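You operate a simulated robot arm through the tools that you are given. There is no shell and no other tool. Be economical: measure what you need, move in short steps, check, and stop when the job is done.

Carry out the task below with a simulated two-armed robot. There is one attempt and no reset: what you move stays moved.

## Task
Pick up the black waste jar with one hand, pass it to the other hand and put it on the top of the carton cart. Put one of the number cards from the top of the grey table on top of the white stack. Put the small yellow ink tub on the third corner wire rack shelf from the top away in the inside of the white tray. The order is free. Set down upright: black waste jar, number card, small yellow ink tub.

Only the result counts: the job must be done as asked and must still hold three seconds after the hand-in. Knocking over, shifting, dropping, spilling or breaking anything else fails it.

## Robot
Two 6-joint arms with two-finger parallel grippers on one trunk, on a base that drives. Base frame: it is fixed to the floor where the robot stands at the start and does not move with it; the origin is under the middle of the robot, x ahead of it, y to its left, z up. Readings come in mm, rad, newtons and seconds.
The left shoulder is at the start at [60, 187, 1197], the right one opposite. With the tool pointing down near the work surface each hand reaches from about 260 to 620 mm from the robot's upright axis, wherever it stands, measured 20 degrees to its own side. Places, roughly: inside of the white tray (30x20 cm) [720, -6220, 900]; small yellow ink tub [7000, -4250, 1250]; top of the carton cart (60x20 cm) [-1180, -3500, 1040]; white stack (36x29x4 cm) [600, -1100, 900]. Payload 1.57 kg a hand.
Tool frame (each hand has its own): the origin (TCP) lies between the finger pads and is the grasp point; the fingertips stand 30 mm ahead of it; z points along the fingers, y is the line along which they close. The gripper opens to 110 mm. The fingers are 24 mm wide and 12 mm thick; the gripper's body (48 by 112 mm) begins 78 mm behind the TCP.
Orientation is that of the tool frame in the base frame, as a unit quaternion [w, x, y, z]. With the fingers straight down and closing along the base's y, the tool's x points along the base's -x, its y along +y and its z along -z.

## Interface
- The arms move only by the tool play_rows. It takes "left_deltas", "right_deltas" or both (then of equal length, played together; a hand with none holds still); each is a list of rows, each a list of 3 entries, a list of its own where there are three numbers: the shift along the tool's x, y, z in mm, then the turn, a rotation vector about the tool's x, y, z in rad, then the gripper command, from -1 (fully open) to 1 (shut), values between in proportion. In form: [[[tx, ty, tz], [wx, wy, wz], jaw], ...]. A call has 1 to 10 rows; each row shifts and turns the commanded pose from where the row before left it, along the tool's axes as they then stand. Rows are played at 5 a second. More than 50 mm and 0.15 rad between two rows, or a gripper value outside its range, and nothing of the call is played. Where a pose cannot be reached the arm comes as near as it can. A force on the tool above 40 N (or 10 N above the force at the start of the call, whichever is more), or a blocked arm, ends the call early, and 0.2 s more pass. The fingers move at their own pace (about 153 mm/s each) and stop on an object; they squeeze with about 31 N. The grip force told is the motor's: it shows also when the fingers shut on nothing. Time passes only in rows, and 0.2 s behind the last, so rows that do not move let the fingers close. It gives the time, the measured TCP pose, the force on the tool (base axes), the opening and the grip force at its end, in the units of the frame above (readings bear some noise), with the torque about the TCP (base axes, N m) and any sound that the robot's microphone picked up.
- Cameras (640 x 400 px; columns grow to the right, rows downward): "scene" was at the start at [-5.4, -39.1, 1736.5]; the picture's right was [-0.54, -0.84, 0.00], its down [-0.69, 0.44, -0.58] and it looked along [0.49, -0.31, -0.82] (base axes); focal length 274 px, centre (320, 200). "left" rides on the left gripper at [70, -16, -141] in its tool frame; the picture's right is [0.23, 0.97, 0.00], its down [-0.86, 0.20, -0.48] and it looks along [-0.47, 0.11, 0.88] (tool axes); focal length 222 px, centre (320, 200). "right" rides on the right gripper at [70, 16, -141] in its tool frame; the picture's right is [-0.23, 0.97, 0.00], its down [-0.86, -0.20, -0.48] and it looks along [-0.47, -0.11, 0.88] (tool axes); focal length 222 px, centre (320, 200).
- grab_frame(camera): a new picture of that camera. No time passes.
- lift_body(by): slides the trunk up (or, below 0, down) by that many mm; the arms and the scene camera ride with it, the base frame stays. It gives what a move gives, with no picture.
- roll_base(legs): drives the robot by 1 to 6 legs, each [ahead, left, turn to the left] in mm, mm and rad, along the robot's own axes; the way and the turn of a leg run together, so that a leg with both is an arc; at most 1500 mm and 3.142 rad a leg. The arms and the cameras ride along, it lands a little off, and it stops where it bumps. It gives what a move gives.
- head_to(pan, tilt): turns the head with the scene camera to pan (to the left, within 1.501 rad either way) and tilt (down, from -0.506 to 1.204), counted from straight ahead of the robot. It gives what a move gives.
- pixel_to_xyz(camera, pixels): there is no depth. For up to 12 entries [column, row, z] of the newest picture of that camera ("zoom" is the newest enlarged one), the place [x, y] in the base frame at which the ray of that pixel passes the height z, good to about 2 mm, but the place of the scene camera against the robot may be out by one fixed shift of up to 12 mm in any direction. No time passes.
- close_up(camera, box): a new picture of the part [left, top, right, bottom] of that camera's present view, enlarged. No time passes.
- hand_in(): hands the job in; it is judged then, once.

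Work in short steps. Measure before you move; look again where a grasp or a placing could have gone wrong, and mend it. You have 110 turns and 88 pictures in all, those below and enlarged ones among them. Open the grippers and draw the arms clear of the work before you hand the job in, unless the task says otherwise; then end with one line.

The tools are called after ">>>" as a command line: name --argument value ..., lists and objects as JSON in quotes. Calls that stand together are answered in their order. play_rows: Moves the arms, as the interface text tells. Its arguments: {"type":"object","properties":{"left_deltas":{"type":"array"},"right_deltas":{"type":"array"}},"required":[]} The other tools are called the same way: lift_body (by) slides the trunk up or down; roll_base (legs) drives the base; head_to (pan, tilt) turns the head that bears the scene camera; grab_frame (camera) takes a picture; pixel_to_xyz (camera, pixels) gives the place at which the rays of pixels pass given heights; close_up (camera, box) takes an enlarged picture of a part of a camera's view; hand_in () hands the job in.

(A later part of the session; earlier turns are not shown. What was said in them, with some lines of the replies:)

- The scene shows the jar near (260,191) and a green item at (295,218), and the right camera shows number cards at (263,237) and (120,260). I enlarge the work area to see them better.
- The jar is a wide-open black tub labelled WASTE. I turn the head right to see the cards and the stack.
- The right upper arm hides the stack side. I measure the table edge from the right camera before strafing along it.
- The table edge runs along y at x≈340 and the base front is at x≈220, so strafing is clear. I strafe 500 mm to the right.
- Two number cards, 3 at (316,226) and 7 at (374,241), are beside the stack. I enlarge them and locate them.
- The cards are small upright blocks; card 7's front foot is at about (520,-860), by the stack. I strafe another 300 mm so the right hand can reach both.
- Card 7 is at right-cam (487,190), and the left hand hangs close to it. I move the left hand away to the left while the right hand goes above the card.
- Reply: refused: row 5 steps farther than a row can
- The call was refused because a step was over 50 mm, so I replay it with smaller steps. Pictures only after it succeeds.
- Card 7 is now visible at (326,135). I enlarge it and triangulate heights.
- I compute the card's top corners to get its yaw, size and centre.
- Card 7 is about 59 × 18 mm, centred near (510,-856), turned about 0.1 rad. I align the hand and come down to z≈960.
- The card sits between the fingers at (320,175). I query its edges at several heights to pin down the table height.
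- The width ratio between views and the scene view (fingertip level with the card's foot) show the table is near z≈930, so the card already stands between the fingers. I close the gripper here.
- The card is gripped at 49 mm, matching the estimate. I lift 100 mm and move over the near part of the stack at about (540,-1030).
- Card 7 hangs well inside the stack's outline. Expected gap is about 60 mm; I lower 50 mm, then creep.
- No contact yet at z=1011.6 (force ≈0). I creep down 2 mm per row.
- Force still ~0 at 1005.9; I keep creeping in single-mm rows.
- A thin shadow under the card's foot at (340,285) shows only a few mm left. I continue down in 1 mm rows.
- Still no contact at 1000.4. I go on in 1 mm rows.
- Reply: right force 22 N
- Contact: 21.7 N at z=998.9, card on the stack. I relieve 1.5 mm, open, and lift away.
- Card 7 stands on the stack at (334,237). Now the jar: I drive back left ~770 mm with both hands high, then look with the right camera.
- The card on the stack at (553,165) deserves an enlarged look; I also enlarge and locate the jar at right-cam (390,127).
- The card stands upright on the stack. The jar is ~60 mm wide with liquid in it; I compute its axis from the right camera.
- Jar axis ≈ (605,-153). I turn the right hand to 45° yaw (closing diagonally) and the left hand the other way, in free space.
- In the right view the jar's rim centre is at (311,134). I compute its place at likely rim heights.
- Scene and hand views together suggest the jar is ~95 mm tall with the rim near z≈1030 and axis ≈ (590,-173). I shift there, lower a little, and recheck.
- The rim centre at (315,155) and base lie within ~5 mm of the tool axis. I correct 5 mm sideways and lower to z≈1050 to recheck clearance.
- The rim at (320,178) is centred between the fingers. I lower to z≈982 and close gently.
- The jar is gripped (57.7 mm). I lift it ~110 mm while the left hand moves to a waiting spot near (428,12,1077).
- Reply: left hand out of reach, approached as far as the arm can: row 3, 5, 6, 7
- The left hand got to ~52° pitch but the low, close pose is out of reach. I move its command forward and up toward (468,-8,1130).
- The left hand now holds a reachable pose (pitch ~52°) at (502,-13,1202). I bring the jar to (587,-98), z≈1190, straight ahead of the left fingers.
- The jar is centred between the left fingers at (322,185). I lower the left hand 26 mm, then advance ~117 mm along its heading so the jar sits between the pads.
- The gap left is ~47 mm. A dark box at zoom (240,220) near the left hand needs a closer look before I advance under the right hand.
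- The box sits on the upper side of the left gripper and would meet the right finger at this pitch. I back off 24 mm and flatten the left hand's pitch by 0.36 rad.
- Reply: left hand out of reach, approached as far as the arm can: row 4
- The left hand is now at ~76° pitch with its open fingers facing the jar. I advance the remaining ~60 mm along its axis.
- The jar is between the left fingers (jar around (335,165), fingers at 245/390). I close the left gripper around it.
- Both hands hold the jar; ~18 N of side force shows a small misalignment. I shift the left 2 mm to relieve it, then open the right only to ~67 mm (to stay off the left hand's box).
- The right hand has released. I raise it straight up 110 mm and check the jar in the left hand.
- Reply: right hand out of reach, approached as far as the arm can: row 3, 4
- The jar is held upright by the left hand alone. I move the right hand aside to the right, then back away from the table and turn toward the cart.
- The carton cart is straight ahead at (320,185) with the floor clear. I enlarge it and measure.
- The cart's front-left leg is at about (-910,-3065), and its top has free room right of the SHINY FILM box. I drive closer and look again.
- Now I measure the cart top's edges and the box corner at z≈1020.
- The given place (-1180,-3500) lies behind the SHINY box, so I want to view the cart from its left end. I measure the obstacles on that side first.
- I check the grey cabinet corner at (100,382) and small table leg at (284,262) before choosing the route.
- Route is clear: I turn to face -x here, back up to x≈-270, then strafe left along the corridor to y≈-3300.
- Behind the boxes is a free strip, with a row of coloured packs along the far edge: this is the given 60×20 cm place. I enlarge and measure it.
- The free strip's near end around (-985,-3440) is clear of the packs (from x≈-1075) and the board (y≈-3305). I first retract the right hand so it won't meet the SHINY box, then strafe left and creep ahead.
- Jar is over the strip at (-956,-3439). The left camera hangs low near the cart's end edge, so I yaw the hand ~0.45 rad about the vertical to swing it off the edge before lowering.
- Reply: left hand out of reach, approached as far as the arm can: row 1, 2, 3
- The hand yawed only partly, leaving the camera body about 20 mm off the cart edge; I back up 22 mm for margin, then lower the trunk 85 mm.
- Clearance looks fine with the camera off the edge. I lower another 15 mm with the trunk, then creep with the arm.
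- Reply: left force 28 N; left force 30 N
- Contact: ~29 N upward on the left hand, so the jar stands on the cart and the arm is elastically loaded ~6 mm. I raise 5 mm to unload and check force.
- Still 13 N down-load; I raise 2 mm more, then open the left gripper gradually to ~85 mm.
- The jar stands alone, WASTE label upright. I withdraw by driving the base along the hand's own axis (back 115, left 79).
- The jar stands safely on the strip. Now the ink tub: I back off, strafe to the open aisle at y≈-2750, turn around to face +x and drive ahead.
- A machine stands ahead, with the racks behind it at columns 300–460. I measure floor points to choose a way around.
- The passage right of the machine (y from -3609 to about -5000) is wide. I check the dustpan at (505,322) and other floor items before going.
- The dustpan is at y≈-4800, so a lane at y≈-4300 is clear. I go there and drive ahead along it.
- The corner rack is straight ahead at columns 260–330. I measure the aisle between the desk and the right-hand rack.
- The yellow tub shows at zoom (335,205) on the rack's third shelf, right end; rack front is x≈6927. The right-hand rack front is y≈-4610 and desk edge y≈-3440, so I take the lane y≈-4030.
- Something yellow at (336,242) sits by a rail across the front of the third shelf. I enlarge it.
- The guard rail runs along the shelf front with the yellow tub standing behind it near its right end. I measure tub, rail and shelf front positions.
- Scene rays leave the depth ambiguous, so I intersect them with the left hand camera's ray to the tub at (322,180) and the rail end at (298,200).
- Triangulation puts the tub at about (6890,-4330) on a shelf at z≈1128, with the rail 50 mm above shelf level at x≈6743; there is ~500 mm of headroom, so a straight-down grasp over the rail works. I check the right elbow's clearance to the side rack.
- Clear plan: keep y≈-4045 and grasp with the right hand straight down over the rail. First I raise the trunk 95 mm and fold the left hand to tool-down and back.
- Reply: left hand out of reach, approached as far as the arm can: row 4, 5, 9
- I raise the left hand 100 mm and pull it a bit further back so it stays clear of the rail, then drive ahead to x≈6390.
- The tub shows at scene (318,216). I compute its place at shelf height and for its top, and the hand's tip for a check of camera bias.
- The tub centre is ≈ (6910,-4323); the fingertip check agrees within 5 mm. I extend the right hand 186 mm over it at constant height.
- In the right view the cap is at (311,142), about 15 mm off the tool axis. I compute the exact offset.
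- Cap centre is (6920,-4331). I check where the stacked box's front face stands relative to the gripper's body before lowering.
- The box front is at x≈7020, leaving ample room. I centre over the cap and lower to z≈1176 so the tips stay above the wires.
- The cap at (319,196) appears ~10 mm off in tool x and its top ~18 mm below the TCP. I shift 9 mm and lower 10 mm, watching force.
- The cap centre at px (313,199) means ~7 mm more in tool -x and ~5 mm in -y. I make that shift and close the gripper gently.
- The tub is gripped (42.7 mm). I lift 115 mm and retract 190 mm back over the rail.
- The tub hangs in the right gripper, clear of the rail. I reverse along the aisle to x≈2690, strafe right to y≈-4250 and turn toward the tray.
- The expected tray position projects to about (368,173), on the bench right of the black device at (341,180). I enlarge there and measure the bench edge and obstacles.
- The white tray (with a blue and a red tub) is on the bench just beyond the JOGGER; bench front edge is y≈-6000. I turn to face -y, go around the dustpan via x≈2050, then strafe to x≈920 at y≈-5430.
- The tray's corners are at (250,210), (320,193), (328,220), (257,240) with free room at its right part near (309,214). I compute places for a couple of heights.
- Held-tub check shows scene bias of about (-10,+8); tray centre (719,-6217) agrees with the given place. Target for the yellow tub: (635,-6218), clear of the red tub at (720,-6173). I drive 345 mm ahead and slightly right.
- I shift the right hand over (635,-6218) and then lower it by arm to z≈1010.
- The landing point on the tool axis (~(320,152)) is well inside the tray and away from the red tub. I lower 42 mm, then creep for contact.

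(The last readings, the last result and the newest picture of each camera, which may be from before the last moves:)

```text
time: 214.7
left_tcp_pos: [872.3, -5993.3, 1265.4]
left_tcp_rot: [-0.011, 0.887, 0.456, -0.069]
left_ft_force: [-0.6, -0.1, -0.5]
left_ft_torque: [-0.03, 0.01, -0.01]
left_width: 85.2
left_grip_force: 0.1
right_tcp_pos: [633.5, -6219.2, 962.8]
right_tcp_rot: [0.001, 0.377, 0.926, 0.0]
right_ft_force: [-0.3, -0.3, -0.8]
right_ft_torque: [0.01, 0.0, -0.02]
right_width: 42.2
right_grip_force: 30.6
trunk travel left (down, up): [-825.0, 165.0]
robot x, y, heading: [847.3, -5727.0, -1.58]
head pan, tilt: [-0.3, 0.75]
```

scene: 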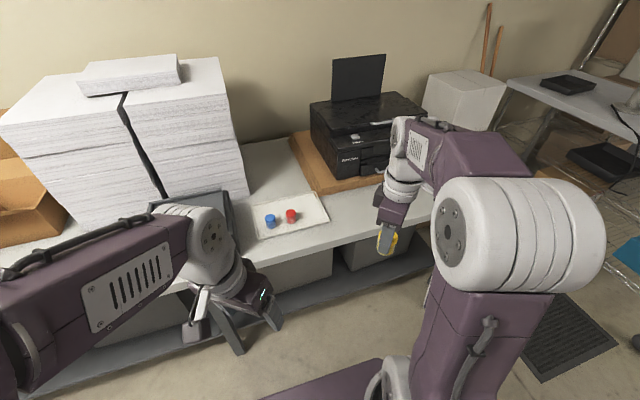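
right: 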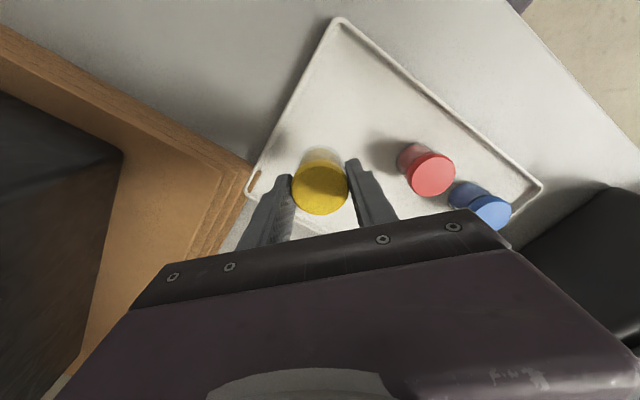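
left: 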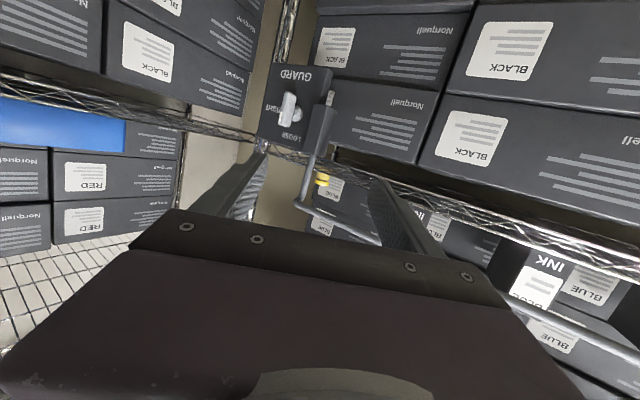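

No contact yet at 962.8 mm; I keep creeping in 1.5 mm rows.

>>> play_rows --right_deltas '[[[0, 0, 1.5], [0, 0, 0], 0.8], [[0, 0, 1.5], [0, 0, 0], 0.8], [[0, 0, 1.5], [0, 0, 0], 0.8]]'

>>> play_rows --right_deltas '[[[0, 0, 1.5], [0, 0, 0], 0.8], [[0, 0, 1.5], [0, 0, 0], 0.8], [[0, 0, 1], [0, 0, 0], 0.8]]'

```text
time: 215.5
left_tcp_pos: [871.4, -5992.8, 1265.2]
left_tcp_rot: [-0.011, 0.888, 0.455, -0.068]
left_ft_force: [-0.6, 0.4, -0.5]
left_ft_torque: [0.0, -0.03, -0.01]
left_width: 85.4
left_grip_force: 0.1
right_tcp_pos: [633.9, -6219.6, 959.2]
right_tcp_rot: [0.0, 0.378, 0.926, -0.001]
right_ft_force: [0.2, -0.2, 0.6]
right_ft_torque: [0.01, -0.04, 0.01]
right_width: 42.4
right_grip_force: 31.2
trunk travel left (down, up): [-825.0, 165.0]
robot x, y, heading: [844.5, -5721.9, -1.579]
head pan, tilt: [-0.3, 0.75]
```

```text
time: 216.3
left_tcp_pos: [871.6, -5990.8, 1265.9]
left_tcp_rot: [-0.011, 0.888, 0.455, -0.069]
left_ft_force: [-1.1, 0.5, -0.3]
left_ft_torque: [0.0, -0.02, 0.0]
left_width: 85.1
left_grip_force: 0.0
right_tcp_pos: [634.3, -6218.4, 957.6]
right_tcp_rot: [-0.001, 0.377, 0.926, -0.002]
right_ft_force: [-1.4, 1.0, 14.6]
right_ft_torque: [0.05, 0.09, -0.02]
right_width: 42.5
right_grip_force: 30.9
trunk travel left (down, up): [-825.0, 165.0]
robot x, y, heading: [844.8, -5724.1, -1.576]
head pan, tilt: [-0.3, 0.75]
```

Contact: 14.6 N at z=957.6. I ease up 1.5 mm, open to ~75 mm, and lift straight away.

>>> play_rows --right_deltas '[[[0, 0, -1.5], [0, 0, 0], 0.8], [[0, 0, 0], [0, 0, 0], 0.1], [[0, 0, 0], [0, 0, 0], -0.35], [[0, 0, 0], [0, 0, 0], -0.35], [[0, 0, -20], [0, 0, 0], -0.35], [[0, 0, -35], [0, 0, 0], -0.35], [[0, 0, -40], [0, 0, 0], -0.35], [[0, 0, -40], [0, 0, 0], -0.35], [[0, 0, -40], [0, 0, 0], -0.35]]'

>>> grab_frame --camera "right"

```text
time: 218.3
left_tcp_pos: [872.1, -5990.3, 1265.5]
left_tcp_rot: [-0.012, 0.887, 0.455, -0.07]
left_ft_force: [0.3, 0.1, 0.3]
left_ft_torque: [0.0, 0.01, 0.02]
left_width: 85.3
left_grip_force: 0.0
right_tcp_pos: [633.6, -6219.0, 1133.4]
right_tcp_rot: [0.0, 0.377, 0.926, 0.0]
right_ft_force: [0.6, 0.5, 0.0]
right_ft_torque: [-0.01, -0.02, 0.02]
right_width: 74.1
right_grip_force: 0.0
trunk travel left (down, up): [-825.0, 165.0]
robot x, y, heading: [840.6, -5728.3, -1.579]
head pan, tilt: [-0.3, 0.75]
```

```text
2 pictures are left
```

right: 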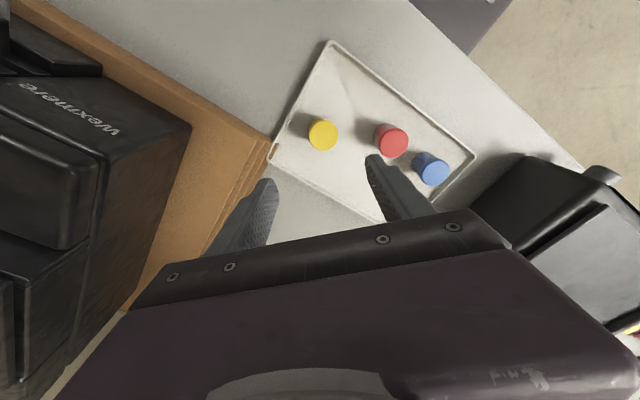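

The yellow tub stands upright in the tray at (323,135). I raise and open the hands, back away 300 mm, then hand in.

>>> play_rows --left_deltas '[[[0, 0, 0], [0, 0, 0], -1], [[0, 0, 0], [0, 0, 0], -1], [[0, 0, 0], [0, 0, 0], -1]]' --right_deltas '[[[0, 0, -40], [0, 0, 0], -0.5], [[0, 0, -40], [0, 0, 0], -1], [[0, 0, -40], [0, 0, 0], -1]]'

>>> roll_base --legs '[[-280, 0, 0]]'

>>> grab_frame --camera "scene"

```text
time: 219.1
left_tcp_pos: [871.6, -5993.6, 1265.4]
left_tcp_rot: [-0.012, 0.887, 0.456, -0.069]
left_ft_force: [-0.2, -0.8, -0.5]
left_ft_torque: [0.0, 0.01, 0.02]
left_width: 110.2
left_grip_force: 0.1
right_tcp_pos: [634.9, -6217.9, 1253.9]
right_tcp_rot: [0.0, 0.377, 0.926, 0.0]
right_ft_force: [-0.4, 0.0, 0.2]
right_ft_torque: [-0.02, 0.04, 0.01]
right_width: 109.9
right_grip_force: 0.0
trunk travel left (down, up): [-825.0, 165.0]
robot x, y, heading: [845.6, -5729.0, -1.579]
head pan, tilt: [-0.3, 0.75]
```

```text
time: 221.0
left_tcp_pos: [871.7, -5716.3, 1265.2]
left_tcp_rot: [-0.014, 0.889, 0.453, -0.069]
left_ft_force: [0.8, 0.0, 0.1]
left_ft_torque: [0.05, -0.02, 0.0]
left_width: 110.3
left_grip_force: 0.1
right_tcp_pos: [634.7, -5941.4, 1251.7]
right_tcp_rot: [-0.001, 0.378, 0.926, 0.0]
right_ft_force: [0.5, 0.5, 0.3]
right_ft_torque: [0.02, -0.02, 0.01]
right_width: 109.8
right_grip_force: 0.1
trunk travel left (down, up): [-825.0, 165.0]
robot x, y, heading: [846.5, -5443.6, -1.579]
head pan, tilt: [-0.3, 0.75]
```

```text
1 pictures are left
```

scene: 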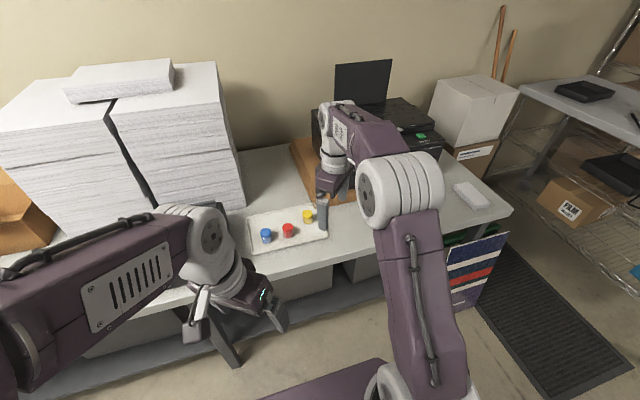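

All three tubs stand upright in the tray at (265–308, 215–235), both grippers are open and the arms are clear. I hand the job in.

>>> hand_in

```text
The job is handed in.
```

I handed the job in with all three items in place and upright: number card 7 is on the white stack, the black waste jar is on the carton cart after passing from the right hand to the left, and the yellow ink tub is in the white tray.
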